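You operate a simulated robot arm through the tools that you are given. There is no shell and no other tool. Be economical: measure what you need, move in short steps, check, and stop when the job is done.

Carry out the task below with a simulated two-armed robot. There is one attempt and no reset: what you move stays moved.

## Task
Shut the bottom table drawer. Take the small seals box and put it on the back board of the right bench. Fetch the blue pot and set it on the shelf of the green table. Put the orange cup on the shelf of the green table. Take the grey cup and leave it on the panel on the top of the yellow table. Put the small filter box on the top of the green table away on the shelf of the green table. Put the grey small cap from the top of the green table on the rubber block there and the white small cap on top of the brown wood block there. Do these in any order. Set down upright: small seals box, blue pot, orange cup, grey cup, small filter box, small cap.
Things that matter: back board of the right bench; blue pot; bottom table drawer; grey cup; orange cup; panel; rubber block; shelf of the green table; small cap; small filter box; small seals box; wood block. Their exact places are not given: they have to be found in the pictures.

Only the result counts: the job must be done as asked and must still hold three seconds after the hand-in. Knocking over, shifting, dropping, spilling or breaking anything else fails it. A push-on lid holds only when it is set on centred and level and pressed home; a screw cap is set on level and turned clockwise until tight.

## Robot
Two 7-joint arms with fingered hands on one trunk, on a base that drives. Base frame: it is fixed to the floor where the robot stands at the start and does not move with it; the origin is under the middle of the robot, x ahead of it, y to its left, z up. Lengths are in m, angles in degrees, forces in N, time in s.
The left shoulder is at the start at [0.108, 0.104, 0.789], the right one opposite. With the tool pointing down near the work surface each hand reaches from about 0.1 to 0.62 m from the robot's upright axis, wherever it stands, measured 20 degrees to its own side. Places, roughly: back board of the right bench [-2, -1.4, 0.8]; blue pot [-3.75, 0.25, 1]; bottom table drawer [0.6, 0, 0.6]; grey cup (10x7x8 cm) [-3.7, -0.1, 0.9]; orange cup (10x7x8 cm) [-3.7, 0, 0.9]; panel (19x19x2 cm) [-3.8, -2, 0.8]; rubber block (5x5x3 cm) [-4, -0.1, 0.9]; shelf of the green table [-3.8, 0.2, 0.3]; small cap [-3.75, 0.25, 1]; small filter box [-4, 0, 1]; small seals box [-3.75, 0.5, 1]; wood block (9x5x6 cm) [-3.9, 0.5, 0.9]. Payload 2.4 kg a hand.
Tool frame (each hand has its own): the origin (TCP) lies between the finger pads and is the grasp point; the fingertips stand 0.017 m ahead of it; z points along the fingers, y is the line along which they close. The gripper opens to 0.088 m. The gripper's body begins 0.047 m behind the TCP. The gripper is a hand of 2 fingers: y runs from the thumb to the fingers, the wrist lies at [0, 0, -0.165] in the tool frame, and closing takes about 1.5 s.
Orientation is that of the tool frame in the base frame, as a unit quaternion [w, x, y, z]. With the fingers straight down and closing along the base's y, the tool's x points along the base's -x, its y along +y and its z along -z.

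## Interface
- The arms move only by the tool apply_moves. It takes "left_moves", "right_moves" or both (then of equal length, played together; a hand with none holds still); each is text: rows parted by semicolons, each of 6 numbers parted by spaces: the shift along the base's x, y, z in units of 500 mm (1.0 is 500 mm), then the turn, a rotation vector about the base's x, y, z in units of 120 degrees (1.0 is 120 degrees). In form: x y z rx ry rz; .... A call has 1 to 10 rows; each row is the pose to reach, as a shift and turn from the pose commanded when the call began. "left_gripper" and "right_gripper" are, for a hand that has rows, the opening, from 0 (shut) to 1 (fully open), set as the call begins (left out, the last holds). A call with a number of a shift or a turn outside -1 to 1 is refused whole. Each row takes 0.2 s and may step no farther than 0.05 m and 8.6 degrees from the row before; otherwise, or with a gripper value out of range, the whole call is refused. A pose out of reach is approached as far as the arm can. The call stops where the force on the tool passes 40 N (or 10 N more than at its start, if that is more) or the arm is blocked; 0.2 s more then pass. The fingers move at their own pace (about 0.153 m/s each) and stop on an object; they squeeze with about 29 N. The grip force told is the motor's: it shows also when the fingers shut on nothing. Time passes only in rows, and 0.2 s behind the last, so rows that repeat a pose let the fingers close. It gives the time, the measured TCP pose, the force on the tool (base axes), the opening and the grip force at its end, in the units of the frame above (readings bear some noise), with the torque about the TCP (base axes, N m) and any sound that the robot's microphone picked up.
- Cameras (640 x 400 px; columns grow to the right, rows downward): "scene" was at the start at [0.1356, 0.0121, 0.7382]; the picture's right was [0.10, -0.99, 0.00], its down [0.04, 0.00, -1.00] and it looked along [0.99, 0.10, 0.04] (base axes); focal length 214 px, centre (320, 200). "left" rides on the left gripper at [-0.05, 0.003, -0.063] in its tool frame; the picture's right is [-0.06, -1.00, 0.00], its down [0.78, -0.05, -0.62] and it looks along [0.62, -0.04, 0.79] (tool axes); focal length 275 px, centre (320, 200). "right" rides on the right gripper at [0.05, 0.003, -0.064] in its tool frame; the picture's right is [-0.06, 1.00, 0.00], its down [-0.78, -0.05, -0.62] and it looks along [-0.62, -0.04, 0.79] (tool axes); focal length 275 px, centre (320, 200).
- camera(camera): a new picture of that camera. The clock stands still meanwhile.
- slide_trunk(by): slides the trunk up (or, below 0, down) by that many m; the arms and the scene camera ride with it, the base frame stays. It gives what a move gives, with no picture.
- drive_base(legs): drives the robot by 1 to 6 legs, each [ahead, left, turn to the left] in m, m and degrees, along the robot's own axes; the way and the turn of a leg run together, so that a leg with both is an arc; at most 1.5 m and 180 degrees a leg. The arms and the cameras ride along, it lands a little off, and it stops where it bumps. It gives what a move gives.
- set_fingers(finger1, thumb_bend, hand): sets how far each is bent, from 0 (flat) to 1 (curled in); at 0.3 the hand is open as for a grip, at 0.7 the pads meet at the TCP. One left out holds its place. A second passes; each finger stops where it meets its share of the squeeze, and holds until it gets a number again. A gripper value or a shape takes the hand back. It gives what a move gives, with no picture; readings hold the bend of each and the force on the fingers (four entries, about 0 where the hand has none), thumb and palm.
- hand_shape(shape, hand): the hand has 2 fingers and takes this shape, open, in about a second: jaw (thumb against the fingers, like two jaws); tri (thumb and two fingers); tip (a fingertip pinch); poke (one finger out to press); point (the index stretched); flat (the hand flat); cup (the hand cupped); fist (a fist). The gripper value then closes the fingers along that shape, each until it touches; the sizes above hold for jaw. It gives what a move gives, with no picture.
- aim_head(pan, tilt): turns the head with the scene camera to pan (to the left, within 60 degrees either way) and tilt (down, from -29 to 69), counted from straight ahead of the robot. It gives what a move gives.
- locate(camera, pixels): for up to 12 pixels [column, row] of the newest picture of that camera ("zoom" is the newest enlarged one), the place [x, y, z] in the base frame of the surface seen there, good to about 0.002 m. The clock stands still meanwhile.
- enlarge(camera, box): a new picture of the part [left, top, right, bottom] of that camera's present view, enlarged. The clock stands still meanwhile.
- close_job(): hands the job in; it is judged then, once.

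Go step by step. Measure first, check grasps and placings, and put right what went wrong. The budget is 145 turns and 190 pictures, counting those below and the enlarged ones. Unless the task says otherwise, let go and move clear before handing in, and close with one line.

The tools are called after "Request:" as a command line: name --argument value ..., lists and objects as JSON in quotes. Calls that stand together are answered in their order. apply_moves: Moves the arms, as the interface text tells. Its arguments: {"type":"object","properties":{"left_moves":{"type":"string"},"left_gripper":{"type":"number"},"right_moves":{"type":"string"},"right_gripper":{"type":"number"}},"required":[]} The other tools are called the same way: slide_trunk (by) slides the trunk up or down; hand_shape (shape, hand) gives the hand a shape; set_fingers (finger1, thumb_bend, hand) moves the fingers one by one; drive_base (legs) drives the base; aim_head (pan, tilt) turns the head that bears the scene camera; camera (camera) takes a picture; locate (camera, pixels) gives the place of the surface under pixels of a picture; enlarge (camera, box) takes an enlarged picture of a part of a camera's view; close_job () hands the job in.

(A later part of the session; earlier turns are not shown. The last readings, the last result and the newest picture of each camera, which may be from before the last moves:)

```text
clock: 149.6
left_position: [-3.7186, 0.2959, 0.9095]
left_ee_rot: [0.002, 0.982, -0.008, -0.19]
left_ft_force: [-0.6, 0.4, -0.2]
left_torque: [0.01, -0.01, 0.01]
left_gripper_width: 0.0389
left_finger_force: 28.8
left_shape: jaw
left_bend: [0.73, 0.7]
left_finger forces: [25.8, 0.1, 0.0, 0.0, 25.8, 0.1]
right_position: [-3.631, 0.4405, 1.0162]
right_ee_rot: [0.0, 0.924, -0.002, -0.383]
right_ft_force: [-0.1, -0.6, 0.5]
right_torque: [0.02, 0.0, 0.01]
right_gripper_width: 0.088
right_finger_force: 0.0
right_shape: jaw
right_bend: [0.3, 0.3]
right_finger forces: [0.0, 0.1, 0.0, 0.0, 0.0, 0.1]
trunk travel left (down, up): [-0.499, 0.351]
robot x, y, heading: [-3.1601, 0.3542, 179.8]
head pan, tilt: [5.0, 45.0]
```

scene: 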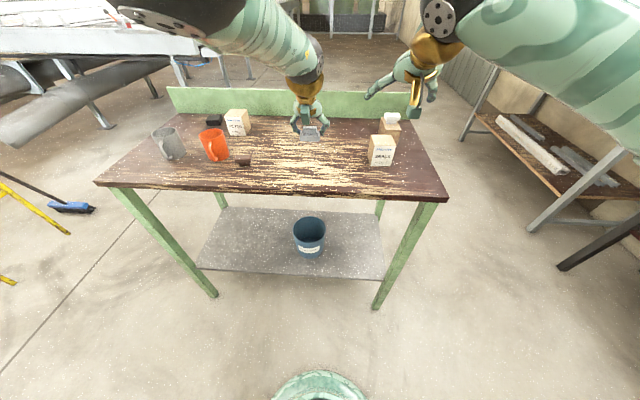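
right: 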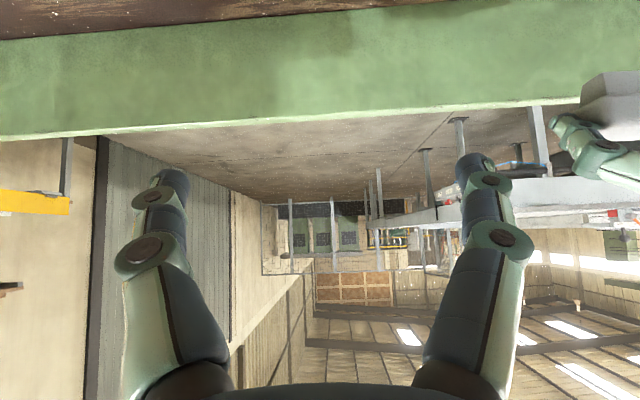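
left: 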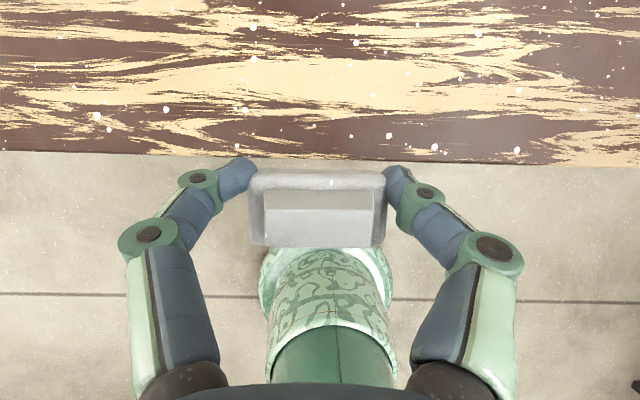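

I now pull the hand back to x −3.62, restore the pitch, and lower.

Request:
apply_moves --left_moves "0.05 -0.005 0.01 0 0.015 0; 0.1 -0.005 0.01 0 0.03 0; 0.15 -0.005 0.01 0 0.03 0; 0.197 -0.005 0 0 0.03 0; 0.197 -0.005 -0.025 0 0.03 0; 0.197 -0.005 -0.045 0 0.03 0; 0.197 -0.005 -0.053 0 0.03 0"

Request:
camera --camera "left"

Request:
enlarge --camera "scene" --box '[240, 120, 400, 220]'

```text
clock: 151.2
left_position: [-3.6193, 0.2935, 0.8833]
left_ee_rot: [0.003, 0.975, -0.008, -0.222]
left_ft_force: [-0.2, -0.2, -0.4]
left_torque: [-0.01, -0.01, 0.0]
left_gripper_width: 0.039
left_finger_force: 29.3
left_shape: jaw
left_bend: [0.73, 0.7]
left_finger forces: [25.9, 0.0, 0.0, 0.1, 25.8, 0.0]
right_position: [-3.6293, 0.441, 1.0159]
right_ee_rot: [0.0, 0.924, -0.002, -0.382]
right_ft_force: [0.8, -0.4, 0.5]
right_torque: [-0.01, 0.0, 0.02]
right_gripper_width: 0.088
right_finger_force: 0.0
right_shape: jaw
right_bend: [0.3, 0.3]
right_finger forces: [0.1, 0.0, 0.0, 0.0, 0.1, 0.0]
trunk travel left (down, up): [-0.499, 0.351]
robot x, y, heading: [-3.1633, 0.3513, 179.9]
head pan, tilt: [5.0, 45.0]
```

```text
121 pictures are left
```

left: 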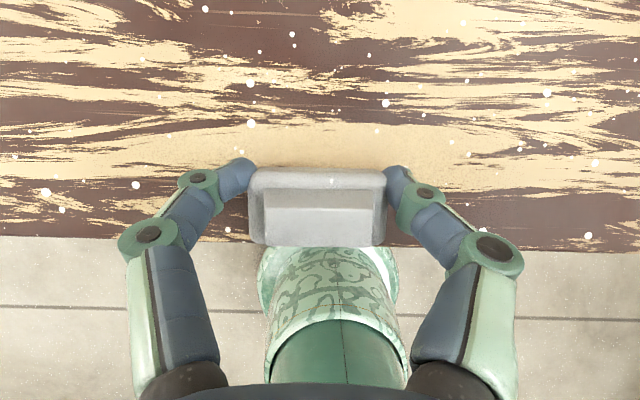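

```text
4.00 times, centred on (320, 170) of scene
```

zoom: 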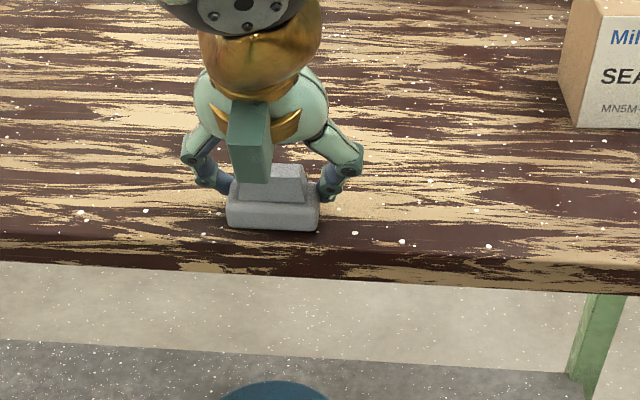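

The cap is just above the edge and level. I lower 1 mm, release, back up and away.

Request:
apply_moves --left_moves "0 0 -0.0025 0 0 0; 0 0 -0.0025 0 0 0"

Request:
apply_moves --left_moves "0 0 0 0 0 0; 0 0 0 0 0 0; 0 0 0 0 0 0; 0.01 0 0.05 0 0 0; 0.03 0 0.12 0 0 0; 0.05 0 0.2 0 0.05 0; 0.07 0 0.26 0 0.1 0" --left_gripper 0.9

Request:
enlarge --camera "scene" --box '[240, 120, 400, 220]'

Request:
camera --camera "left"

```text
clock: 151.8
left_position: [-3.62, 0.2937, 0.8822]
left_ee_rot: [0.003, 0.975, -0.008, -0.222]
left_ft_force: [-0.7, -0.1, -0.4]
left_torque: [-0.01, -0.01, -0.03]
left_gripper_width: 0.039
left_finger_force: 29.4
left_shape: jaw
left_bend: [0.73, 0.7]
left_finger forces: [25.8, 0.0, 0.0, 0.0, 25.9, 0.0]
right_position: [-3.6296, 0.4407, 1.0174]
right_ee_rot: [0.001, 0.924, -0.001, -0.382]
right_ft_force: [0.8, -0.1, -0.2]
right_torque: [0.01, 0.0, -0.02]
right_gripper_width: 0.088
right_finger_force: 0.0
right_shape: jaw
right_bend: [0.3, 0.3]
right_finger forces: [0.1, 0.0, 0.1, 0.0, 0.0, 0.0]
trunk travel left (down, up): [-0.499, 0.351]
robot x, y, heading: [-3.1644, 0.3476, 179.9]
head pan, tilt: [5.0, 45.0]
```

```text
clock: 153.4
left_position: [-3.5854, 0.295, 1.0143]
left_ee_rot: [0.005, 0.946, -0.007, -0.323]
left_ft_force: [-0.2, -0.4, 0.8]
left_torque: [0.01, 0.03, 0.03]
left_gripper_width: 0.0791
left_finger_force: 0.1
left_shape: jaw
left_bend: [0.48, 0.44]
left_finger forces: [0.0, 0.0, 0.0, 0.1, 0.1, 0.0]
right_position: [-3.6292, 0.4404, 1.0175]
right_ee_rot: [0.0, 0.924, -0.001, -0.383]
right_ft_force: [-0.8, -0.1, -0.4]
right_torque: [0.03, 0.01, 0.0]
right_gripper_width: 0.088
right_finger_force: 0.0
right_shape: jaw
right_bend: [0.3, 0.3]
right_finger forces: [0.0, 0.1, 0.1, 0.1, 0.0, 0.1]
trunk travel left (down, up): [-0.499, 0.351]
robot x, y, heading: [-3.1621, 0.3533, 180.1]
head pan, tilt: [5.0, 45.0]
```

```text
4.00 times, centred on (320, 170) of scene
```

zoom: 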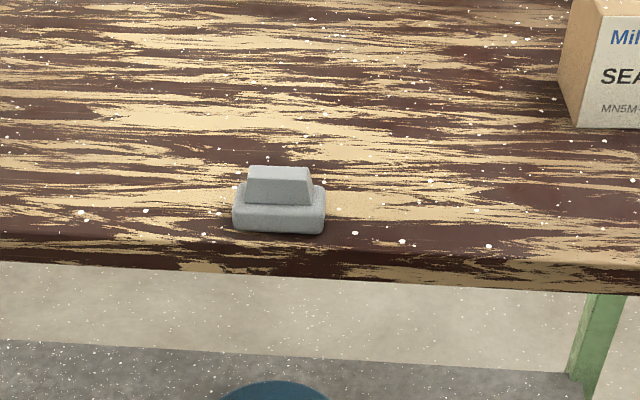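

```text
118 pictures are left
```

left: 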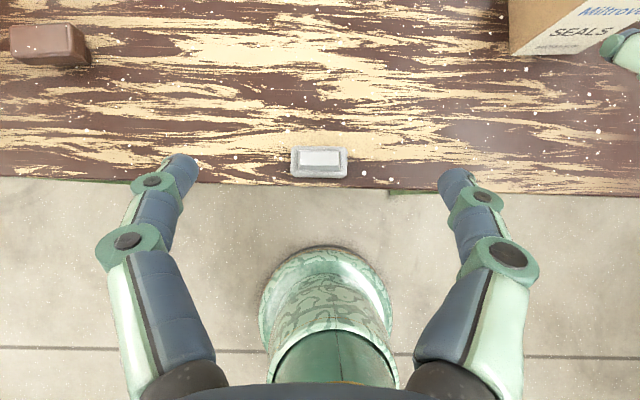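

The cap stands inverted near the edge, ready. I back off 12 cm, bring the left hand to horizontal, and test the 180° roll while empty.

Request:
drive_base --legs '[[-0.12, 0, 0]]'

Request:
apply_moves --left_moves "0 0 -0.02 0 0.06 0; 0 0 -0.04 0 0.12 0; 0 0 -0.06 0 0.18 0; 0 0 -0.08 0 0.24 0; 0 0 -0.1 0 0.3 0; 0 0 -0.12 0 0.36 0; 0 0 -0.14 0 0.42 0; 0 0 -0.14 0 0.436 0"

Request:
apply_moves --left_moves "0 0 0 0.07 0 0; 0 0 0 0.14 0 0; 0 0 0 0.21 0 0; 0 0 0 0.28 0 0; 0 0 0 0.35 0 0; 0 0 0 0.42 0 0; 0 0 0 0.49 0 0; 0 0 0 0.56 0 0; 0 0 0 0.63 0 0; 0 0 0 0.70 0 0"

Request:
apply_moves --left_moves "0 0 0 0.07 0 0; 0 0 0 0.14 0 0; 0 0 0 0.21 0 0; 0 0 0 0.28 0 0; 0 0 0 0.35 0 0; 0 0 0 0.42 0 0; 0 0 0 0.49 0 0; 0 0 0 0.56 0 0; 0 0 0 0.63 0 0; 0 0 0 0.70 0 0"

Request:
camera --camera "scene"

```text
clock: 154.6
left_position: [-3.4653, 0.293, 1.0137]
left_ee_rot: [0.005, 0.946, -0.007, -0.323]
left_ft_force: [-0.3, -1.2, 0.1]
left_torque: [0.0, -0.01, 0.01]
left_gripper_width: 0.0791
left_finger_force: 0.1
left_shape: jaw
left_bend: [0.48, 0.44]
left_finger forces: [0.0, 0.0, 0.0, 0.0, 0.0, 0.0]
right_position: [-3.5092, 0.4399, 1.0166]
right_ee_rot: [0.0, 0.924, -0.001, -0.383]
right_ft_force: [-0.2, 0.1, 0.6]
right_torque: [0.04, -0.01, 0.01]
right_gripper_width: 0.0881
right_finger_force: 0.1
right_shape: jaw
right_bend: [0.3, 0.3]
right_finger forces: [0.0, 0.1, 0.0, 0.0, 0.0, 0.0]
trunk travel left (down, up): [-0.499, 0.351]
robot x, y, heading: [-3.0444, 0.3513, 179.7]
head pan, tilt: [5.0, 45.0]
```

```text
clock: 156.4
left_position: [-3.4414, 0.3917, 1.0408]
left_ee_rot: [0.014, 0.714, 0.003, -0.7]
left_ft_force: [1.5, -17.2, 6.2]
left_torque: [0.31, -0.09, -0.27]
left_gripper_width: 0.0785
left_finger_force: 0.0
left_shape: jaw
left_bend: [0.48, 0.47]
left_finger forces: [0.1, 0.1, 0.0, 0.0, 0.0, 0.1]
left hand out of reach, approached as far as the arm can: row 3, 4, 5, 6, 7, 8
right_position: [-3.5106, 0.4412, 1.0158]
right_ee_rot: [-0.002, 0.925, -0.001, -0.381]
right_ft_force: [-1.7, 16.1, -6.5]
right_torque: [-0.37, 0.52, 1.3]
right_gripper_width: 0.0879
right_finger_force: 0.0
right_shape: jaw
right_bend: [0.3, 0.3]
right_finger forces: [0.1, 0.0, 0.0, 0.0, 0.1, 0.0]
trunk travel left (down, up): [-0.499, 0.351]
robot x, y, heading: [-3.0417, 0.3513, 180.1]
head pan, tilt: [5.0, 45.0]
```

```text
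clock: 157.6
left_position: [-3.4381, 0.4009, 1.0434]
left_ee_rot: [-0.219, 0.68, 0.221, -0.664]
left_ft_force: [4.0, -2.5, -14.1]
left_torque: [-0.31, -0.16, -0.09]
left_gripper_width: 0.0774
left_finger_force: 0.1
left_shape: jaw
left_bend: [0.48, 0.53]
left_finger forces: [0.0, 0.2, 0.0, 0.0, 0.0, 0.0]
left hand out of reach, approached as far as the arm can: row 1, 2, 3, 4, 5
right_position: [-3.5116, 0.4367, 1.0231]
right_ee_rot: [0.007, 0.921, -0.001, -0.389]
right_ft_force: [-3.8, 1.3, 14.2]
right_torque: [-0.25, -0.95, -0.02]
right_gripper_width: 0.0883
right_finger_force: 0.1
right_shape: jaw
right_bend: [0.3, 0.3]
right_finger forces: [0.0, 0.0, 0.0, 0.0, 0.1, 0.1]
trunk travel left (down, up): [-0.499, 0.351]
robot x, y, heading: [-3.0429, 0.3497, 179.8]
head pan, tilt: [5.0, 45.0]
stopped in row 5 (left hand): the force on the tool passed its limit at 42 N (the readings are from after the stop); the commanded pose is now the measured one
```

```text
clock: 159.8
left_position: [-3.4411, 0.4273, 1.0631]
left_ee_rot: [-0.599, 0.364, 0.615, -0.361]
left_ft_force: [-1.5, -5.6, -8.5]
left_torque: [0.55, 0.11, -0.18]
left_gripper_width: 0.0793
left_finger_force: 0.1
left_shape: jaw
left_bend: [0.48, 0.44]
left_finger forces: [0.0, 0.0, 0.1, 0.0, 0.0, 0.0]
left hand out of reach, approached as far as the arm can: row 6, 7, 8, 9, 10
right_position: [-3.5155, 0.4406, 1.0254]
right_ee_rot: [0.004, 0.919, -0.006, -0.393]
right_ft_force: [-1.6, -2.5, 1.9]
right_torque: [-0.01, -0.11, -0.3]
right_gripper_width: 0.0881
right_finger_force: 0.0
right_shape: jaw
right_bend: [0.3, 0.3]
right_finger forces: [0.1, 0.0, 0.0, 0.0, 0.0, 0.0]
trunk travel left (down, up): [-0.499, 0.351]
robot x, y, heading: [-3.0399, 0.3509, 180.2]
head pan, tilt: [5.0, 45.0]
stopped in row 10 (left hand): the force on the tool passed its limit at 61 N (the readings are from after the stop); the commanded pose is now the measured one
```

```text
117 pictures are left
```

scene: 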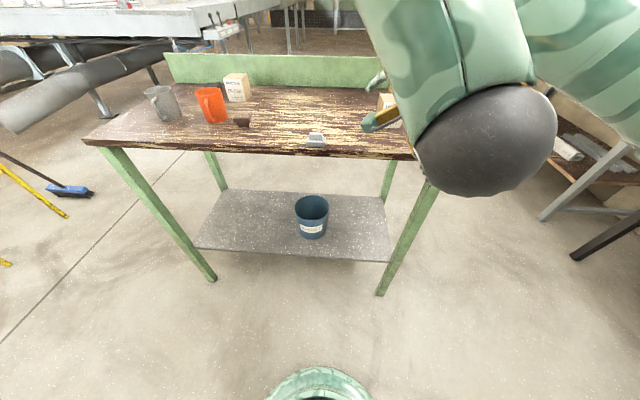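

The two hands bumped into each other; I separate them first: left hand to −y, right hand to +y.

Request:
apply_moves --left_moves "0 -0.05 0.02 0 0 0; -0.02 -0.1 0.02 0 0 0; -0.04 -0.16 0.02 0 0 0; -0.06 -0.22 0.02 0 0 0; -0.08 -0.3 0 0 0 0; -0.1 -0.36 -0.02 0 0 0" --right_moves "0 0.05 0 0 0 0; 0 0.1 0 0 0 0; 0 0.16 0 0 0 0; 0 0.22 0 0 0 0; 0 0.26 0 0 0 0; 0 0.3 0 0 0 0"

Request:
camera --camera "scene"

```text
clock: 161.2
left_position: [-3.4704, 0.3724, 1.1298]
left_ee_rot: [-0.597, 0.363, 0.615, -0.365]
left_ft_force: [-0.2, 0.3, 0.4]
left_torque: [0.02, 0.01, 0.01]
left_gripper_width: 0.0796
left_finger_force: 0.0
left_shape: jaw
left_bend: [0.48, 0.44]
left_finger forces: [0.0, 0.0, 0.0, 0.1, 0.0, 0.1]
left hand out of reach, approached as far as the arm can: row 1, 2, 3, 4, 5, 6
right_position: [-3.5139, 0.5913, 1.0253]
right_ee_rot: [0.004, 0.92, -0.005, -0.393]
right_ft_force: [0.5, -0.1, 0.7]
right_torque: [0.0, 0.04, 0.0]
right_gripper_width: 0.0881
right_finger_force: 0.1
right_shape: jaw
right_bend: [0.3, 0.3]
right_finger forces: [0.1, 0.0, 0.0, 0.1, 0.0, 0.0]
trunk travel left (down, up): [-0.499, 0.351]
robot x, y, heading: [-3.0412, 0.354, 179.9]
head pan, tilt: [5.0, 45.0]
```

```text
116 pictures are left
```

scene: 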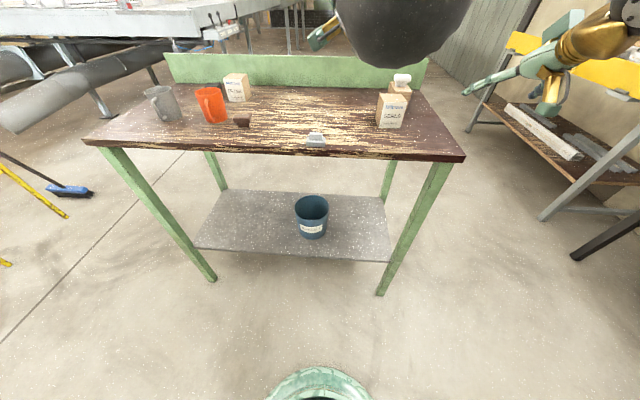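

All objects still stand. I extend the left arm outward, where there is more room, and continue the roll.

Request:
apply_moves --left_moves "-0.05 -0.05 -0.05 0.05 0 0; -0.1 -0.1 -0.1 0.1 0 0; -0.15 -0.15 -0.15 0.15 0 0; -0.16 -0.18 -0.2 0.2 0 0; -0.16 -0.18 -0.24 0.26 0 0; -0.16 -0.18 -0.24 0.32 0 0; -0.16 -0.18 -0.24 0.38 0 0; -0.16 -0.18 -0.24 0.44 0 0; -0.16 -0.18 -0.24 0.5 0 0; -0.16 -0.18 -0.24 0.525 0 0"

Request:
camera --camera "scene"

```text
clock: 163.4
left_position: [-3.6451, 0.2626, 1.2453]
left_ee_rot: [-0.634, 0.022, 0.773, 0.003]
left_ft_force: [0.5, 0.6, -0.1]
left_torque: [0.01, -0.02, 0.02]
left_gripper_width: 0.0794
left_finger_force: 0.0
left_shape: jaw
left_bend: [0.48, 0.44]
left_finger forces: [0.1, 0.0, 0.0, 0.0, 0.1, 0.0]
left hand out of reach, approached as far as the arm can: row 1, 2, 3, 4, 5, 6, 7, 8, 9, 10
right_position: [-3.5161, 0.5908, 1.0254]
right_ee_rot: [0.004, 0.92, -0.005, -0.392]
right_ft_force: [0.1, 0.7, 0.5]
right_torque: [0.01, -0.01, -0.01]
right_gripper_width: 0.088
right_finger_force: 0.1
right_shape: jaw
right_bend: [0.3, 0.3]
right_finger forces: [0.1, 0.0, 0.0, 0.0, 0.0, 0.0]
trunk travel left (down, up): [-0.499, 0.351]
robot x, y, heading: [-3.0432, 0.3557, 180.0]
head pan, tilt: [5.0, 45.0]
```

```text
115 pictures are left
```

scene: 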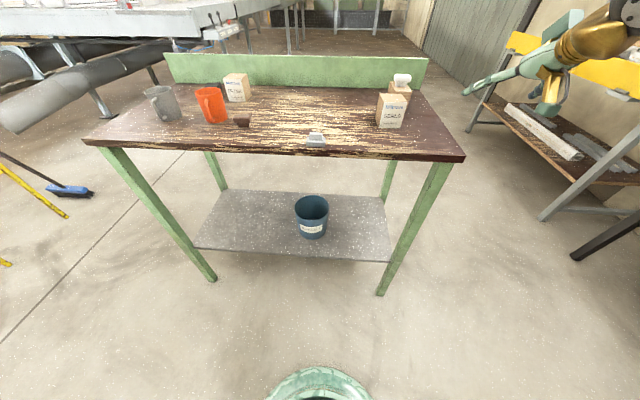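

The 180° roll works when the hand is near shoulder height. I back off, lower the trunk, level the hand, and read the result.

Request:
drive_base --legs '[[-0.2, 0, 0]]'

Request:
slide_trunk --by -0.36

Request:
apply_moves --left_moves "0 0 0 0.01 0.05 0; 0 0 0 0.02 0.094 0; 0 0 0 0.02 0.094 0"

Request:
aim_head --pan 5 --tilt 5

Request:
camera --camera "scene"

```text
clock: 165.0
left_position: [-3.45, 0.2607, 1.2458]
left_ee_rot: [-0.635, 0.02, 0.773, 0.0]
left_ft_force: [-0.1, 0.0, -0.3]
left_torque: [0.0, 0.03, -0.02]
left_gripper_width: 0.0791
left_finger_force: 0.1
left_shape: jaw
left_bend: [0.48, 0.44]
left_finger forces: [0.0, 0.0, 0.0, 0.0, 0.0, 0.1]
right_position: [-3.3209, 0.5885, 1.0257]
right_ee_rot: [0.004, 0.92, -0.004, -0.393]
right_ft_force: [0.1, 0.3, -0.3]
right_torque: [-0.03, 0.01, 0.01]
right_gripper_width: 0.088
right_finger_force: 0.0
right_shape: jaw
right_bend: [0.3, 0.3]
right_finger forces: [0.1, 0.0, 0.1, 0.0, 0.0, 0.1]
trunk travel left (down, up): [-0.499, 0.351]
robot x, y, heading: [-2.846, 0.3512, -179.9]
head pan, tilt: [5.0, 45.0]
```

```text
clock: 168.5
left_position: [-3.4596, 0.2596, 0.8604]
left_ee_rot: [-0.612, 0.02, 0.79, 0.0]
left_ft_force: [0.3, -0.4, -0.8]
left_torque: [0.01, 0.0, 0.0]
left_gripper_width: 0.0795
left_finger_force: 0.1
left_shape: jaw
left_bend: [0.48, 0.44]
left_finger forces: [0.0, 0.0, 0.0, 0.1, 0.0, 0.0]
right_position: [-3.3211, 0.5886, 0.6656]
right_ee_rot: [0.004, 0.92, -0.003, -0.392]
right_ft_force: [0.2, 0.4, 0.1]
right_torque: [0.05, 0.01, 0.0]
right_gripper_width: 0.0879
right_finger_force: 0.2
right_shape: jaw
right_bend: [0.3, 0.3]
right_finger forces: [0.1, 0.1, 0.0, 0.0, 0.0, 0.0]
trunk travel left (down, up): [-0.139, 0.711]
robot x, y, heading: [-2.8514, 0.3514, -179.8]
head pan, tilt: [5.0, 45.0]
```

```text
clock: 169.3
left_position: [-3.4605, 0.2591, 0.861]
left_ee_rot: [-0.613, 0.02, 0.79, 0.0]
left_ft_force: [-0.1, 0.2, -0.4]
left_torque: [0.01, -0.01, 0.0]
left_gripper_width: 0.079
left_finger_force: 0.1
left_shape: jaw
left_bend: [0.48, 0.44]
left_finger forces: [0.0, 0.1, 0.0, 0.0, 0.1, 0.0]
left hand out of reach, approached as far as the arm can: row 1, 2, 3
right_position: [-3.3224, 0.589, 0.6654]
right_ee_rot: [0.004, 0.92, -0.003, -0.392]
right_ft_force: [-0.4, -0.3, -0.6]
right_torque: [0.02, 0.01, -0.02]
right_gripper_width: 0.0882
right_finger_force: 0.0
right_shape: jaw
right_bend: [0.3, 0.3]
right_finger forces: [0.0, 0.0, 0.0, 0.0, 0.0, 0.1]
trunk travel left (down, up): [-0.139, 0.711]
robot x, y, heading: [-2.8482, 0.3524, -179.9]
head pan, tilt: [5.0, 45.0]
```

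```text
clock: 170.3
left_position: [-3.4608, 0.2603, 0.8603]
left_ee_rot: [-0.612, 0.021, 0.79, 0.001]
left_ft_force: [-1.0, 0.4, -0.4]
left_torque: [-0.01, -0.01, 0.01]
left_gripper_width: 0.0792
left_finger_force: 0.1
left_shape: jaw
left_bend: [0.48, 0.44]
left_finger forces: [0.0, 0.0, 0.0, 0.0, 0.0, 0.0]
right_position: [-3.3222, 0.5887, 0.664]
right_ee_rot: [0.005, 0.92, -0.003, -0.392]
right_ft_force: [-0.2, 0.3, 0.9]
right_torque: [-0.01, 0.0, -0.01]
right_gripper_width: 0.0881
right_finger_force: 0.0
right_shape: jaw
right_bend: [0.3, 0.3]
right_finger forces: [0.0, 0.0, 0.1, 0.1, 0.0, 0.0]
trunk travel left (down, up): [-0.139, 0.711]
robot x, y, heading: [-2.8473, 0.3493, -180.1]
head pan, tilt: [5.0, 5.0]
```

```text
114 pictures are left
```

scene: 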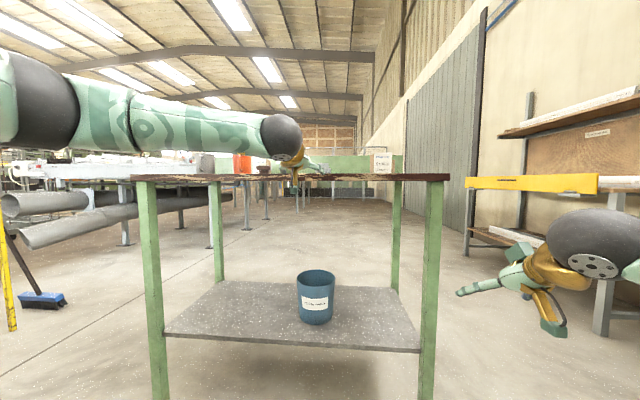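

At roll 180° the pitch is limited to 76°, so a clean flip needs another way: two 90° pitch turns (grip pointing down, release pointing forward). I roll back to 0° in two calls.

Request:
apply_moves --left_moves "0 0 0.01 -0.07 0 0; 0 0 0.02 -0.14 0 0; 0 0 0.03 -0.21 0 0; 0 0 0.04 -0.28 0 0; 0 0 0.05 -0.35 0 0; 0 0 0.06 -0.42 0 0; 0 0 0.06 -0.49 0 0; 0 0 0.06 -0.56 0 0; 0 0 0.06 -0.63 0 0; 0 0 0.06 -0.70 0 0"

Request:
apply_moves --left_moves "0 0 0 -0.07 0 0; 0 0 0 -0.14 0 0; 0 0 0 -0.21 0 0; 0 0 0 -0.28 0 0; 0 0 0 -0.35 0 0; 0 0 0 -0.42 0 0; 0 0 0 -0.49 0 0; 0 0 0 -0.56 0 0; 0 0 0 -0.63 0 0; 0 0 0 -0.70 0 0"

Request:
camera --camera "scene"

```text
clock: 172.5
left_position: [-3.46, 0.2591, 0.8902]
left_ee_rot: [-0.44, 0.427, 0.587, -0.528]
left_ft_force: [0.9, -0.3, -0.1]
left_torque: [-0.03, 0.03, 0.01]
left_gripper_width: 0.0791
left_finger_force: 0.1
left_shape: jaw
left_bend: [0.48, 0.44]
left_finger forces: [0.1, 0.0, 0.0, 0.1, 0.0, 0.0]
right_position: [-3.3215, 0.5883, 0.6652]
right_ee_rot: [0.005, 0.92, -0.002, -0.391]
right_ft_force: [-0.7, -0.4, 0.8]
right_torque: [0.02, 0.0, 0.01]
right_gripper_width: 0.0878
right_finger_force: 0.2
right_shape: jaw
right_bend: [0.3, 0.3]
right_finger forces: [0.0, 0.0, 0.1, 0.0, 0.0, 0.1]
trunk travel left (down, up): [-0.139, 0.711]
robot x, y, heading: [-2.8447, 0.3519, -179.9]
head pan, tilt: [5.0, 5.0]
```

```text
clock: 174.7
left_position: [-3.4494, 0.311, 0.9196]
left_ee_rot: [0.036, -0.616, -0.092, 0.782]
left_ft_force: [-0.1, 0.3, -0.4]
left_torque: [0.0, 0.03, -0.03]
left_gripper_width: 0.0793
left_finger_force: 0.1
left_shape: jaw
left_bend: [0.48, 0.44]
left_finger forces: [0.0, 0.0, 0.0, 0.0, 0.0, 0.0]
left hand out of reach, approached as far as the arm can: row 7, 8, 9, 10
right_position: [-3.3224, 0.5898, 0.6654]
right_ee_rot: [0.005, 0.92, -0.003, -0.391]
right_ft_force: [0.3, 0.4, -0.2]
right_torque: [-0.04, 0.01, 0.02]
right_gripper_width: 0.0877
right_finger_force: 0.1
right_shape: jaw
right_bend: [0.3, 0.3]
right_finger forces: [0.0, 0.1, 0.0, 0.1, 0.1, 0.0]
trunk travel left (down, up): [-0.139, 0.711]
robot x, y, heading: [-2.849, 0.3557, -179.8]
head pan, tilt: [5.0, 5.0]
```

```text
113 pictures are left
```

scene: 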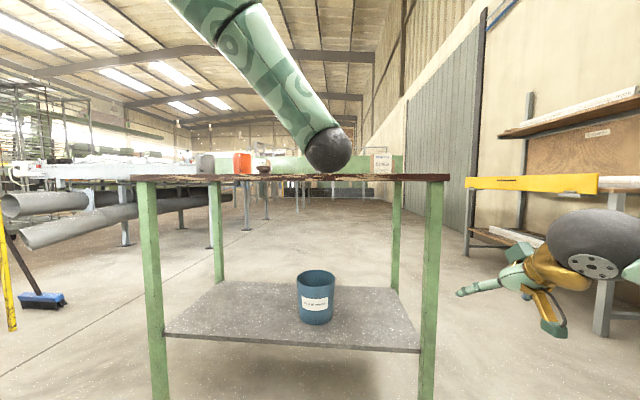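

At roll 0° the hand now points forward and 13° up. So I can grip the cap in this pose and turn it 180° about the base x axis (which just proved feasible in reverse). I correct the leftover roll first.

Request:
apply_moves --left_moves "-0.03 -0.01 0 -0.03 0 0; -0.06 -0.02 0 -0.06 0 0; -0.08 -0.03 0 -0.09 0 0; -0.08 -0.03 0 -0.09 0 -0.02; -0.08 -0.03 0 -0.09 0 -0.02" --left_gripper 0.9

Request:
camera --camera "left"

```text
clock: 175.9
left_position: [-3.4788, 0.3435, 0.9471]
left_ee_rot: [-0.005, -0.622, -0.005, 0.783]
left_ft_force: [-0.5, -0.2, 0.3]
left_torque: [0.0, 0.01, -0.03]
left_gripper_width: 0.0793
left_finger_force: 0.1
left_shape: jaw
left_bend: [0.48, 0.44]
left_finger forces: [0.0, 0.1, 0.1, 0.0, 0.0, 0.1]
left hand out of reach, approached as far as the arm can: row 1, 2, 3, 4, 5
right_position: [-3.3215, 0.5896, 0.6652]
right_ee_rot: [0.005, 0.92, -0.003, -0.391]
right_ft_force: [0.9, -0.8, -0.2]
right_torque: [-0.02, -0.01, -0.03]
right_gripper_width: 0.0883
right_finger_force: 0.0
right_shape: jaw
right_bend: [0.3, 0.3]
right_finger forces: [0.1, 0.0, 0.1, 0.0, 0.1, 0.0]
trunk travel left (down, up): [-0.139, 0.711]
robot x, y, heading: [-2.845, 0.3556, -179.9]
head pan, tilt: [5.0, 5.0]
```

```text
112 pictures are left
```

left: 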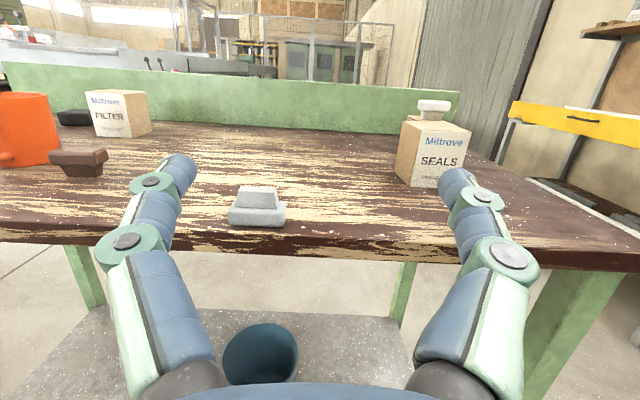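

The orientation is clean now. I position with the trunk and base: lower 7 cm and sidestep 5 cm left.

Request:
slide_trunk --by -0.07

Request:
drive_base --legs '[[0.06, 0.05, 0]]'

Request:
camera --camera "left"

Request:
locate --camera "left" --pixels '[[320, 210], [320, 190], [290, 210], [350, 210], [320, 225], [305, 200], [335, 200]]'

```text
clock: 177.0
left_position: [-3.4986, 0.3437, 0.8356]
left_ee_rot: [-0.005, -0.65, -0.005, 0.76]
left_ft_force: [0.8, -0.8, -0.6]
left_torque: [-0.02, 0.01, 0.02]
left_gripper_width: 0.0796
left_finger_force: 0.2
left_shape: jaw
left_bend: [0.48, 0.44]
left_finger forces: [0.0, 0.1, 0.1, 0.1, 0.0, 0.0]
right_position: [-3.3203, 0.5883, 0.5961]
right_ee_rot: [0.004, 0.92, -0.003, -0.393]
right_ft_force: [-0.5, -0.5, 0.2]
right_torque: [0.0, 0.03, -0.01]
right_gripper_width: 0.0881
right_finger_force: 0.0
right_shape: jaw
right_bend: [0.3, 0.3]
right_finger forces: [0.1, 0.1, 0.1, 0.1, 0.1, 0.0]
trunk travel left (down, up): [-0.069, 0.781]
robot x, y, heading: [-2.8449, 0.3574, -179.5]
head pan, tilt: [5.0, 5.0]
```

```text
clock: 178.1
left_position: [-3.5575, 0.2927, 0.8353]
left_ee_rot: [-0.006, -0.65, -0.006, 0.76]
left_ft_force: [1.1, 0.7, -0.2]
left_torque: [0.0, -0.02, -0.01]
left_gripper_width: 0.0793
left_finger_force: 0.0
left_shape: jaw
left_bend: [0.48, 0.44]
left_finger forces: [0.0, 0.0, 0.0, 0.0, 0.0, 0.0]
right_position: [-3.3827, 0.5383, 0.5941]
right_ee_rot: [0.004, 0.92, -0.004, -0.391]
right_ft_force: [-0.5, -0.4, -0.7]
right_torque: [0.02, 0.0, -0.02]
right_gripper_width: 0.088
right_finger_force: 0.1
right_shape: jaw
right_bend: [0.3, 0.3]
right_finger forces: [0.0, 0.1, 0.1, 0.0, 0.0, 0.0]
trunk travel left (down, up): [-0.069, 0.781]
robot x, y, heading: [-2.9108, 0.2983, -179.9]
head pan, tilt: [5.0, 5.0]
```

```text
111 pictures are left
```

left: 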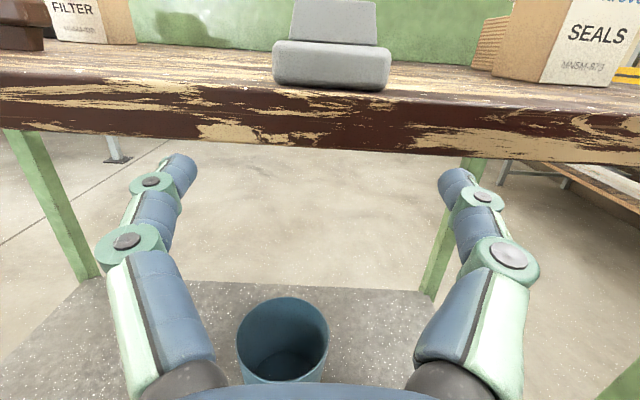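

```text
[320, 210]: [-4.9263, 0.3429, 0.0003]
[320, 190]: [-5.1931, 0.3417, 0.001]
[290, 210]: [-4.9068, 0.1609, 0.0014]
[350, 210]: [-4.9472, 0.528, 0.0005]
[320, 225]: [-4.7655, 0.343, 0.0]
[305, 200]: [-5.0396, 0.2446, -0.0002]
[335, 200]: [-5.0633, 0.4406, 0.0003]
```

The hand dropped below table level but is still clear of the edge. I raise it 4 cm with the arm and check.

Request:
apply_moves --left_moves "0 0 0.03 0 0 0; 0 0 0.06 0 0 0; 0 0 0.08 0 0 0; 0 0 0.08 0 0 0"

Request:
camera --camera "left"

```text
clock: 179.1
left_position: [-3.5582, 0.2938, 0.8763]
left_ee_rot: [-0.005, -0.649, -0.006, 0.76]
left_ft_force: [-0.1, 0.0, 0.0]
left_torque: [0.02, 0.0, -0.02]
left_gripper_width: 0.0792
left_finger_force: 0.1
left_shape: jaw
left_bend: [0.48, 0.44]
left_finger forces: [0.0, 0.0, 0.1, 0.1, 0.0, 0.0]
right_position: [-3.381, 0.5387, 0.5955]
right_ee_rot: [0.004, 0.92, -0.004, -0.391]
right_ft_force: [0.2, 0.1, 0.3]
right_torque: [-0.03, -0.01, 0.03]
right_gripper_width: 0.0881
right_finger_force: 0.0
right_shape: jaw
right_bend: [0.3, 0.3]
right_finger forces: [0.0, 0.0, 0.1, 0.0, 0.0, 0.1]
trunk travel left (down, up): [-0.069, 0.781]
robot x, y, heading: [-2.9084, 0.3034, -179.8]
head pan, tilt: [5.0, 5.0]
```

```text
110 pictures are left
```

left: 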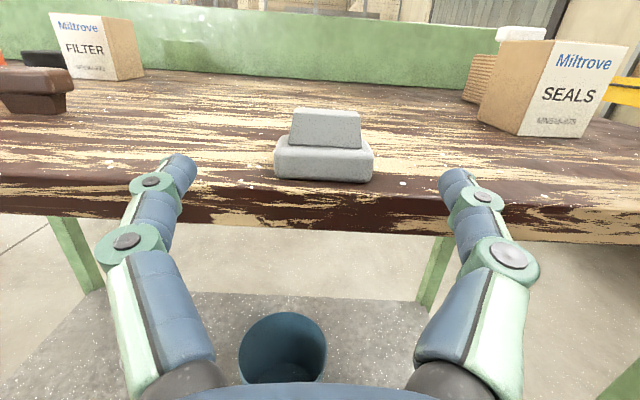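

The pose was reached exactly. I add 5° of pitch (to 104°) and measure the cap.

Request:
locate --camera "left" --pixels '[[278, 160], [371, 160], [324, 160], [324, 175], [324, 125], [295, 130], [356, 130], [324, 184]]'

Request:
apply_moves --left_moves "0 0 0 0 0.02 0; 0 0 0 0 0.04 0; 0 0 0 0 0.04 0"

```text
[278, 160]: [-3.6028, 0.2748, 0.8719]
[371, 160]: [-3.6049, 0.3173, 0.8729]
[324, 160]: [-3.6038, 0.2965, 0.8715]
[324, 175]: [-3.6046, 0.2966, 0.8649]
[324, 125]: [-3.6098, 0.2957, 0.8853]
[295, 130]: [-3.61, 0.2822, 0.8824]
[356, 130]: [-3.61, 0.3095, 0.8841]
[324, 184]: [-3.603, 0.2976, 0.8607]
```

```text
clock: 179.9
left_position: [-3.5571, 0.2944, 0.8768]
left_ee_rot: [-0.006, -0.617, -0.007, 0.787]
left_ft_force: [0.7, -0.5, 1.0]
left_torque: [0.01, -0.02, 0.01]
left_gripper_width: 0.0795
left_finger_force: 0.1
left_shape: jaw
left_bend: [0.48, 0.44]
left_finger forces: [0.0, 0.0, 0.0, 0.1, 0.0, 0.0]
right_position: [-3.3815, 0.5393, 0.5944]
right_ee_rot: [0.004, 0.92, -0.004, -0.391]
right_ft_force: [-0.7, 0.6, -0.3]
right_torque: [0.01, 0.02, 0.01]
right_gripper_width: 0.0881
right_finger_force: 0.2
right_shape: jaw
right_bend: [0.3, 0.3]
right_finger forces: [0.0, 0.0, 0.0, 0.1, 0.0, 0.0]
trunk travel left (down, up): [-0.069, 0.781]
robot x, y, heading: [-2.9091, 0.3004, -179.8]
head pan, tilt: [5.0, 5.0]
```

Now I move forward 5.2 cm around the cap and close.

Request:
apply_moves --left_moves "-0.04 0.003 -0.004 0 0 0; -0.08 0.003 -0.004 0 0 0; -0.104 0.003 -0.004 0 0 0; -0.104 0.003 -0.004 0 0 0"

Request:
camera --camera "left"

Request:
apply_moves --left_moves "0 0 0 0 0 0; 0 0 0 0 0 0; 0 0 0 0 0 0; 0 0 0 0 0 0; 0 0 0 0 0 0" --left_gripper 0

Request:
camera --camera "left"

```text
clock: 180.9
left_position: [-3.611, 0.3013, 0.8782]
left_ee_rot: [-0.006, -0.619, -0.008, 0.785]
left_ft_force: [0.5, 0.0, 0.4]
left_torque: [-0.01, 0.02, -0.01]
left_gripper_width: 0.0793
left_finger_force: 0.1
left_shape: jaw
left_bend: [0.48, 0.44]
left_finger forces: [0.0, 0.0, 0.0, 0.1, 0.1, 0.0]
left hand out of reach, approached as far as the arm can: row 1, 2, 3, 4
right_position: [-3.3818, 0.5375, 0.5951]
right_ee_rot: [0.003, 0.92, -0.004, -0.392]
right_ft_force: [0.5, -0.2, 0.2]
right_torque: [-0.02, 0.03, 0.02]
right_gripper_width: 0.0878
right_finger_force: 0.1
right_shape: jaw
right_bend: [0.3, 0.3]
right_finger forces: [0.0, 0.0, 0.0, 0.1, 0.0, 0.0]
trunk travel left (down, up): [-0.069, 0.781]
robot x, y, heading: [-2.9102, 0.3044, -179.7]
head pan, tilt: [5.0, 5.0]
```

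```text
109 pictures are left
```

left: 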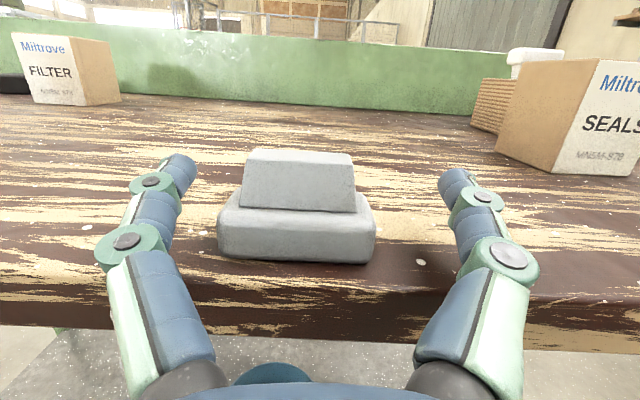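

```text
clock: 182.1
left_position: [-3.6104, 0.3004, 0.88]
left_ee_rot: [-0.008, -0.617, -0.009, 0.787]
left_ft_force: [-6.9, -3.6, 20.4]
left_torque: [-0.22, -0.19, -0.11]
left_gripper_width: 0.019
left_finger_force: 28.9
left_shape: jaw
left_bend: [0.79, 0.76]
left_finger forces: [35.9, 0.1, 0.1, 0.0, 28.9, 0.0]
right_position: [-3.3813, 0.5377, 0.5958]
right_ee_rot: [0.005, 0.92, -0.004, -0.393]
right_ft_force: [0.0, 0.2, 0.1]
right_torque: [0.02, -0.03, 0.02]
right_gripper_width: 0.088
right_finger_force: 0.1
right_shape: jaw
right_bend: [0.3, 0.3]
right_finger forces: [0.0, 0.0, 0.1, 0.0, 0.1, 0.0]
trunk travel left (down, up): [-0.069, 0.781]
robot x, y, heading: [-2.9093, 0.306, -179.7]
head pan, tilt: [5.0, 5.0]
```

```text
108 pictures are left
```

left: 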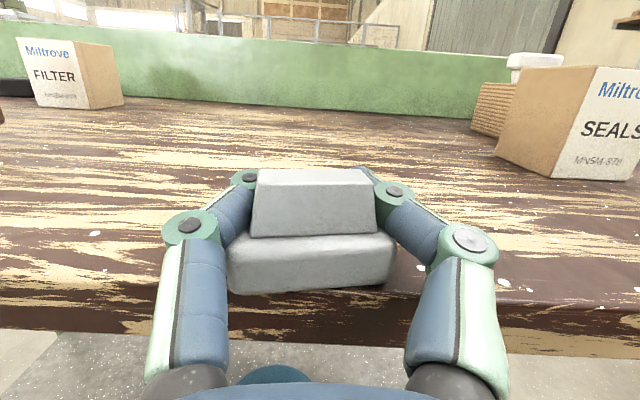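

The fingers closed over the plate, around the stem (19 mm), so the hand was too high. I open again and re-measure.

Request:
apply_moves --left_moves "0 0 0 0 0 0; 0 0 0 0 0 0; 0 0 0 0 0 0; 0 0 0 0 0 0" --left_gripper 0.9

Request:
camera --camera "left"

Request:
locate --camera "left" --pixels '[[310, 230], [310, 255], [310, 185], [225, 240], [370, 240], [180, 175], [455, 185], [310, 270]]'

```text
clock: 183.1
left_position: [-3.6112, 0.3022, 0.8766]
left_ee_rot: [-0.007, -0.62, -0.008, 0.785]
left_ft_force: [0.4, -0.8, -0.1]
left_torque: [0.0, -0.06, -0.01]
left_gripper_width: 0.0792
left_finger_force: 0.0
left_shape: jaw
left_bend: [0.48, 0.44]
left_finger forces: [0.1, 0.0, 0.1, 0.0, 0.0, 0.1]
right_position: [-3.3817, 0.5388, 0.5956]
right_ee_rot: [0.005, 0.92, -0.003, -0.392]
right_ft_force: [0.5, 0.1, -0.4]
right_torque: [-0.02, 0.02, 0.01]
right_gripper_width: 0.0879
right_finger_force: 0.1
right_shape: jaw
right_bend: [0.3, 0.3]
right_finger forces: [0.0, 0.1, 0.0, 0.1, 0.0, 0.0]
trunk travel left (down, up): [-0.069, 0.781]
robot x, y, heading: [-2.9099, 0.3013, -179.5]
head pan, tilt: [5.0, 5.0]
```

```text
107 pictures are left
```

left: 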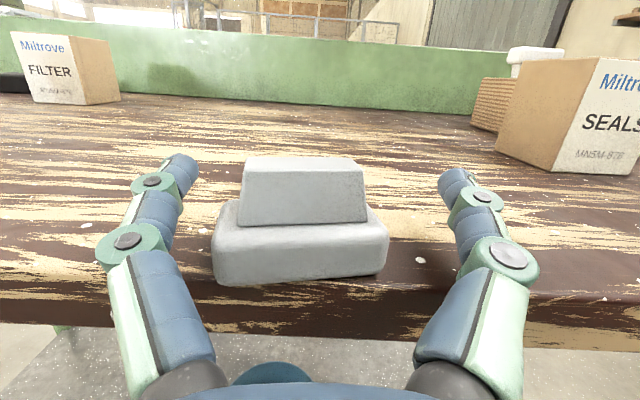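

```text
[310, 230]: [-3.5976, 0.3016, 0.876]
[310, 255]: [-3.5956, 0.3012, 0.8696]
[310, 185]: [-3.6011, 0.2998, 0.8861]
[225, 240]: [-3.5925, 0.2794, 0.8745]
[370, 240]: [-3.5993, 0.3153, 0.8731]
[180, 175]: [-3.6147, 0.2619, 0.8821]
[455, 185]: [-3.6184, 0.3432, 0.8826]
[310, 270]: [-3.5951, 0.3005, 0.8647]
```

The cap is now slightly over the edge and the tips were above its plate. I lower 6 mm, pull back 9 mm, and try again.

Request:
apply_moves --left_moves "0.02 -0.004 0 0 0 0; 0.018 -0.004 -0.008 0 0 0; 0.018 -0.004 -0.014 0 0 0; 0.018 -0.004 -0.014 0 0 0"

Request:
camera --camera "left"

Request:
locate --camera "left" --pixels '[[180, 172], [455, 182], [310, 190]]'

```text
clock: 184.1
left_position: [-3.6005, 0.3036, 0.8721]
left_ee_rot: [-0.006, -0.619, -0.008, 0.785]
left_ft_force: [0.1, -0.8, 0.1]
left_torque: [0.01, -0.03, 0.0]
left_gripper_width: 0.0789
left_finger_force: 0.0
left_shape: jaw
left_bend: [0.48, 0.44]
left_finger forces: [0.1, 0.0, 0.1, 0.0, 0.1, 0.0]
left hand out of reach, approached as far as the arm can: row 2, 3, 4
right_position: [-3.3812, 0.5375, 0.5958]
right_ee_rot: [0.005, 0.92, -0.003, -0.391]
right_ft_force: [-0.2, -0.8, -0.1]
right_torque: [0.0, 0.03, 0.01]
right_gripper_width: 0.0878
right_finger_force: 0.1
right_shape: jaw
right_bend: [0.3, 0.3]
right_finger forces: [0.0, 0.0, 0.0, 0.1, 0.0, 0.0]
trunk travel left (down, up): [-0.069, 0.781]
robot x, y, heading: [-2.9035, 0.3033, -179.4]
head pan, tilt: [5.0, 5.0]
```

```text
106 pictures are left
```

left: 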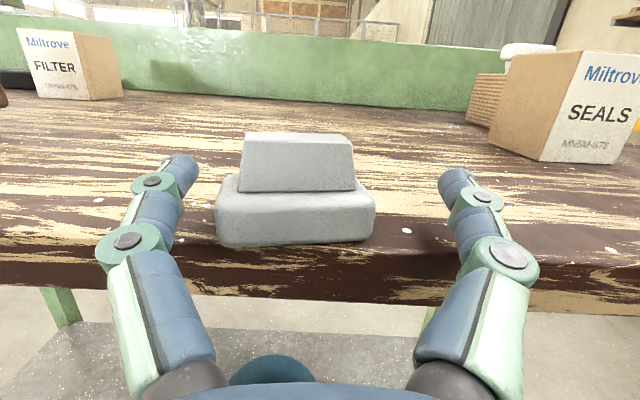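

```text
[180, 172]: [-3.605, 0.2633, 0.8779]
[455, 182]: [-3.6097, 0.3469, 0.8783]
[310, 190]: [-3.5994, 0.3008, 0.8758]
```

Close now.

Request:
apply_moves --left_moves "-0.006 -0.004 -0.004 0 0 0; -0.006 -0.006 -0.006 0 0 0; -0.006 -0.006 -0.006 0 0 0; -0.006 -0.006 -0.006 0 0 0; -0.006 -0.006 -0.006 0 0 0; -0.006 -0.006 -0.006 0 0 0" --left_gripper 0

Request:
camera --camera "left"

```text
clock: 185.5
left_position: [-3.6032, 0.3037, 0.8733]
left_ee_rot: [-0.008, -0.619, -0.009, 0.785]
left_ft_force: [0.0, -0.4, 0.9]
left_torque: [0.02, -0.04, 0.02]
left_gripper_width: 0.039
left_finger_force: 28.6
left_shape: jaw
left_bend: [0.73, 0.7]
left_finger forces: [25.6, 0.1, 0.0, 0.1, 25.7, 0.0]
left hand out of reach, approached as far as the arm can: row 1, 2, 3, 4, 5, 6
right_position: [-3.3815, 0.5386, 0.5949]
right_ee_rot: [0.004, 0.92, -0.004, -0.392]
right_ft_force: [0.3, 0.6, 0.2]
right_torque: [0.0, 0.0, 0.01]
right_gripper_width: 0.0879
right_finger_force: 0.1
right_shape: jaw
right_bend: [0.3, 0.3]
right_finger forces: [0.1, 0.0, 0.0, 0.1, 0.1, 0.1]
trunk travel left (down, up): [-0.069, 0.781]
robot x, y, heading: [-2.9053, 0.3026, -179.9]
head pan, tilt: [5.0, 5.0]
```

```text
105 pictures are left
```

left: 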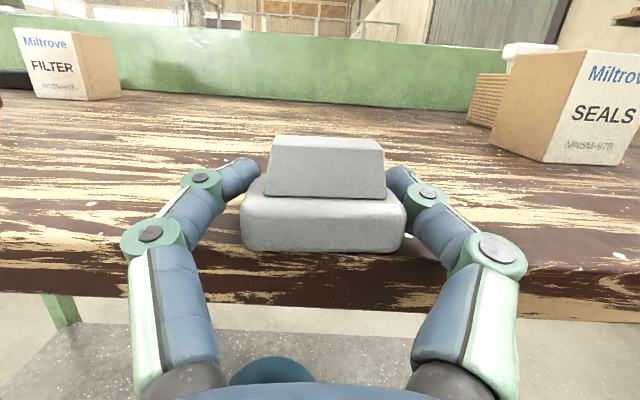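

Gripped at 39 mm on the plate. I lift it, back off 15 cm, and turn 180° about the base x axis.

Request:
apply_moves --left_moves "0 0 0.03 0 0 0; 0 0 0.07 0 0 0; 0 0 0.1 0 0 0"

Request:
drive_base --legs '[[-0.15, 0, 0]]'

Request:
apply_moves --left_moves "0 0 0 0.07 0 0; 0 0 0 0.14 0 0; 0 0 0 0.21 0 0; 0 0 0 0.28 0 0; 0 0 0 0.35 0 0; 0 0 0 0.42 0 0; 0 0 0 0.49 0 0; 0 0 0 0.56 0 0; 0 0 0 0.63 0 0; 0 0 0 0.70 0 0"

Request:
camera --camera "scene"

```text
clock: 186.3
left_position: [-3.6034, 0.3052, 0.9226]
left_ee_rot: [-0.005, -0.617, -0.005, 0.787]
left_ft_force: [0.5, 0.3, -0.1]
left_torque: [0.01, 0.0, 0.03]
left_gripper_width: 0.0393
left_finger_force: 29.1
left_shape: jaw
left_bend: [0.73, 0.7]
left_finger forces: [25.7, 0.0, 0.1, 0.0, 25.8, 0.0]
right_position: [-3.3818, 0.5372, 0.5947]
right_ee_rot: [0.004, 0.92, -0.003, -0.391]
right_ft_force: [-1.0, -0.7, -0.3]
right_torque: [-0.02, 0.0, 0.03]
right_gripper_width: 0.088
right_finger_force: 0.2
right_shape: jaw
right_bend: [0.3, 0.3]
right_finger forces: [0.1, 0.0, 0.1, 0.0, 0.1, 0.1]
trunk travel left (down, up): [-0.069, 0.781]
robot x, y, heading: [-2.9062, 0.3038, -180.0]
head pan, tilt: [5.0, 5.0]
```

```text
clock: 187.6
left_position: [-3.4528, 0.3072, 0.924]
left_ee_rot: [-0.005, -0.618, -0.005, 0.786]
left_ft_force: [0.4, -0.3, 0.3]
left_torque: [-0.01, -0.02, 0.0]
left_gripper_width: 0.0391
left_finger_force: 29.2
left_shape: jaw
left_bend: [0.73, 0.7]
left_finger forces: [25.8, 0.0, 0.0, 0.0, 25.7, 0.0]
right_position: [-3.2296, 0.5397, 0.5939]
right_ee_rot: [0.004, 0.92, -0.004, -0.392]
right_ft_force: [-0.2, 1.0, 0.4]
right_torque: [-0.01, -0.02, -0.01]
right_gripper_width: 0.0881
right_finger_force: 0.1
right_shape: jaw
right_bend: [0.3, 0.3]
right_finger forces: [0.1, 0.1, 0.0, 0.0, 0.1, 0.0]
trunk travel left (down, up): [-0.069, 0.781]
robot x, y, heading: [-2.7568, 0.3008, -179.9]
head pan, tilt: [5.0, 5.0]
```

```text
clock: 189.8
left_position: [-3.4544, 0.3068, 0.9231]
left_ee_rot: [0.41, -0.461, -0.531, 0.58]
left_ft_force: [0.1, 0.2, 0.0]
left_torque: [0.0, -0.03, 0.0]
left_gripper_width: 0.0387
left_finger_force: 29.3
left_shape: jaw
left_bend: [0.73, 0.7]
left_finger forces: [25.8, 0.1, 0.0, 0.1, 25.7, 0.0]
right_position: [-3.2309, 0.54, 0.5949]
right_ee_rot: [0.004, 0.92, -0.004, -0.391]
right_ft_force: [-0.2, 0.5, -0.4]
right_torque: [0.03, 0.0, 0.02]
right_gripper_width: 0.088
right_finger_force: 0.0
right_shape: jaw
right_bend: [0.3, 0.3]
right_finger forces: [0.0, 0.0, 0.0, 0.0, 0.0, 0.1]
trunk travel left (down, up): [-0.069, 0.781]
robot x, y, heading: [-2.7539, 0.3025, -179.9]
head pan, tilt: [5.0, 5.0]
```

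```text
104 pictures are left
```

scene: 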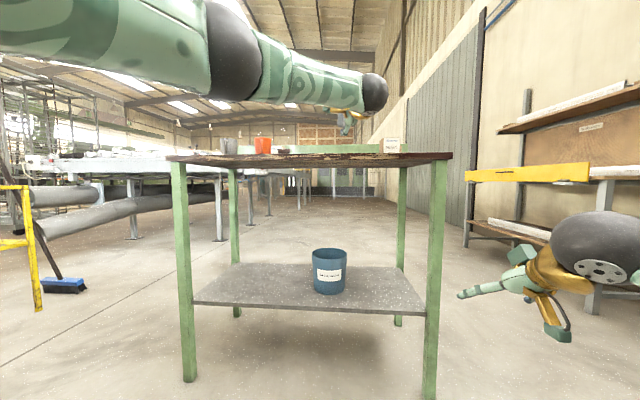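

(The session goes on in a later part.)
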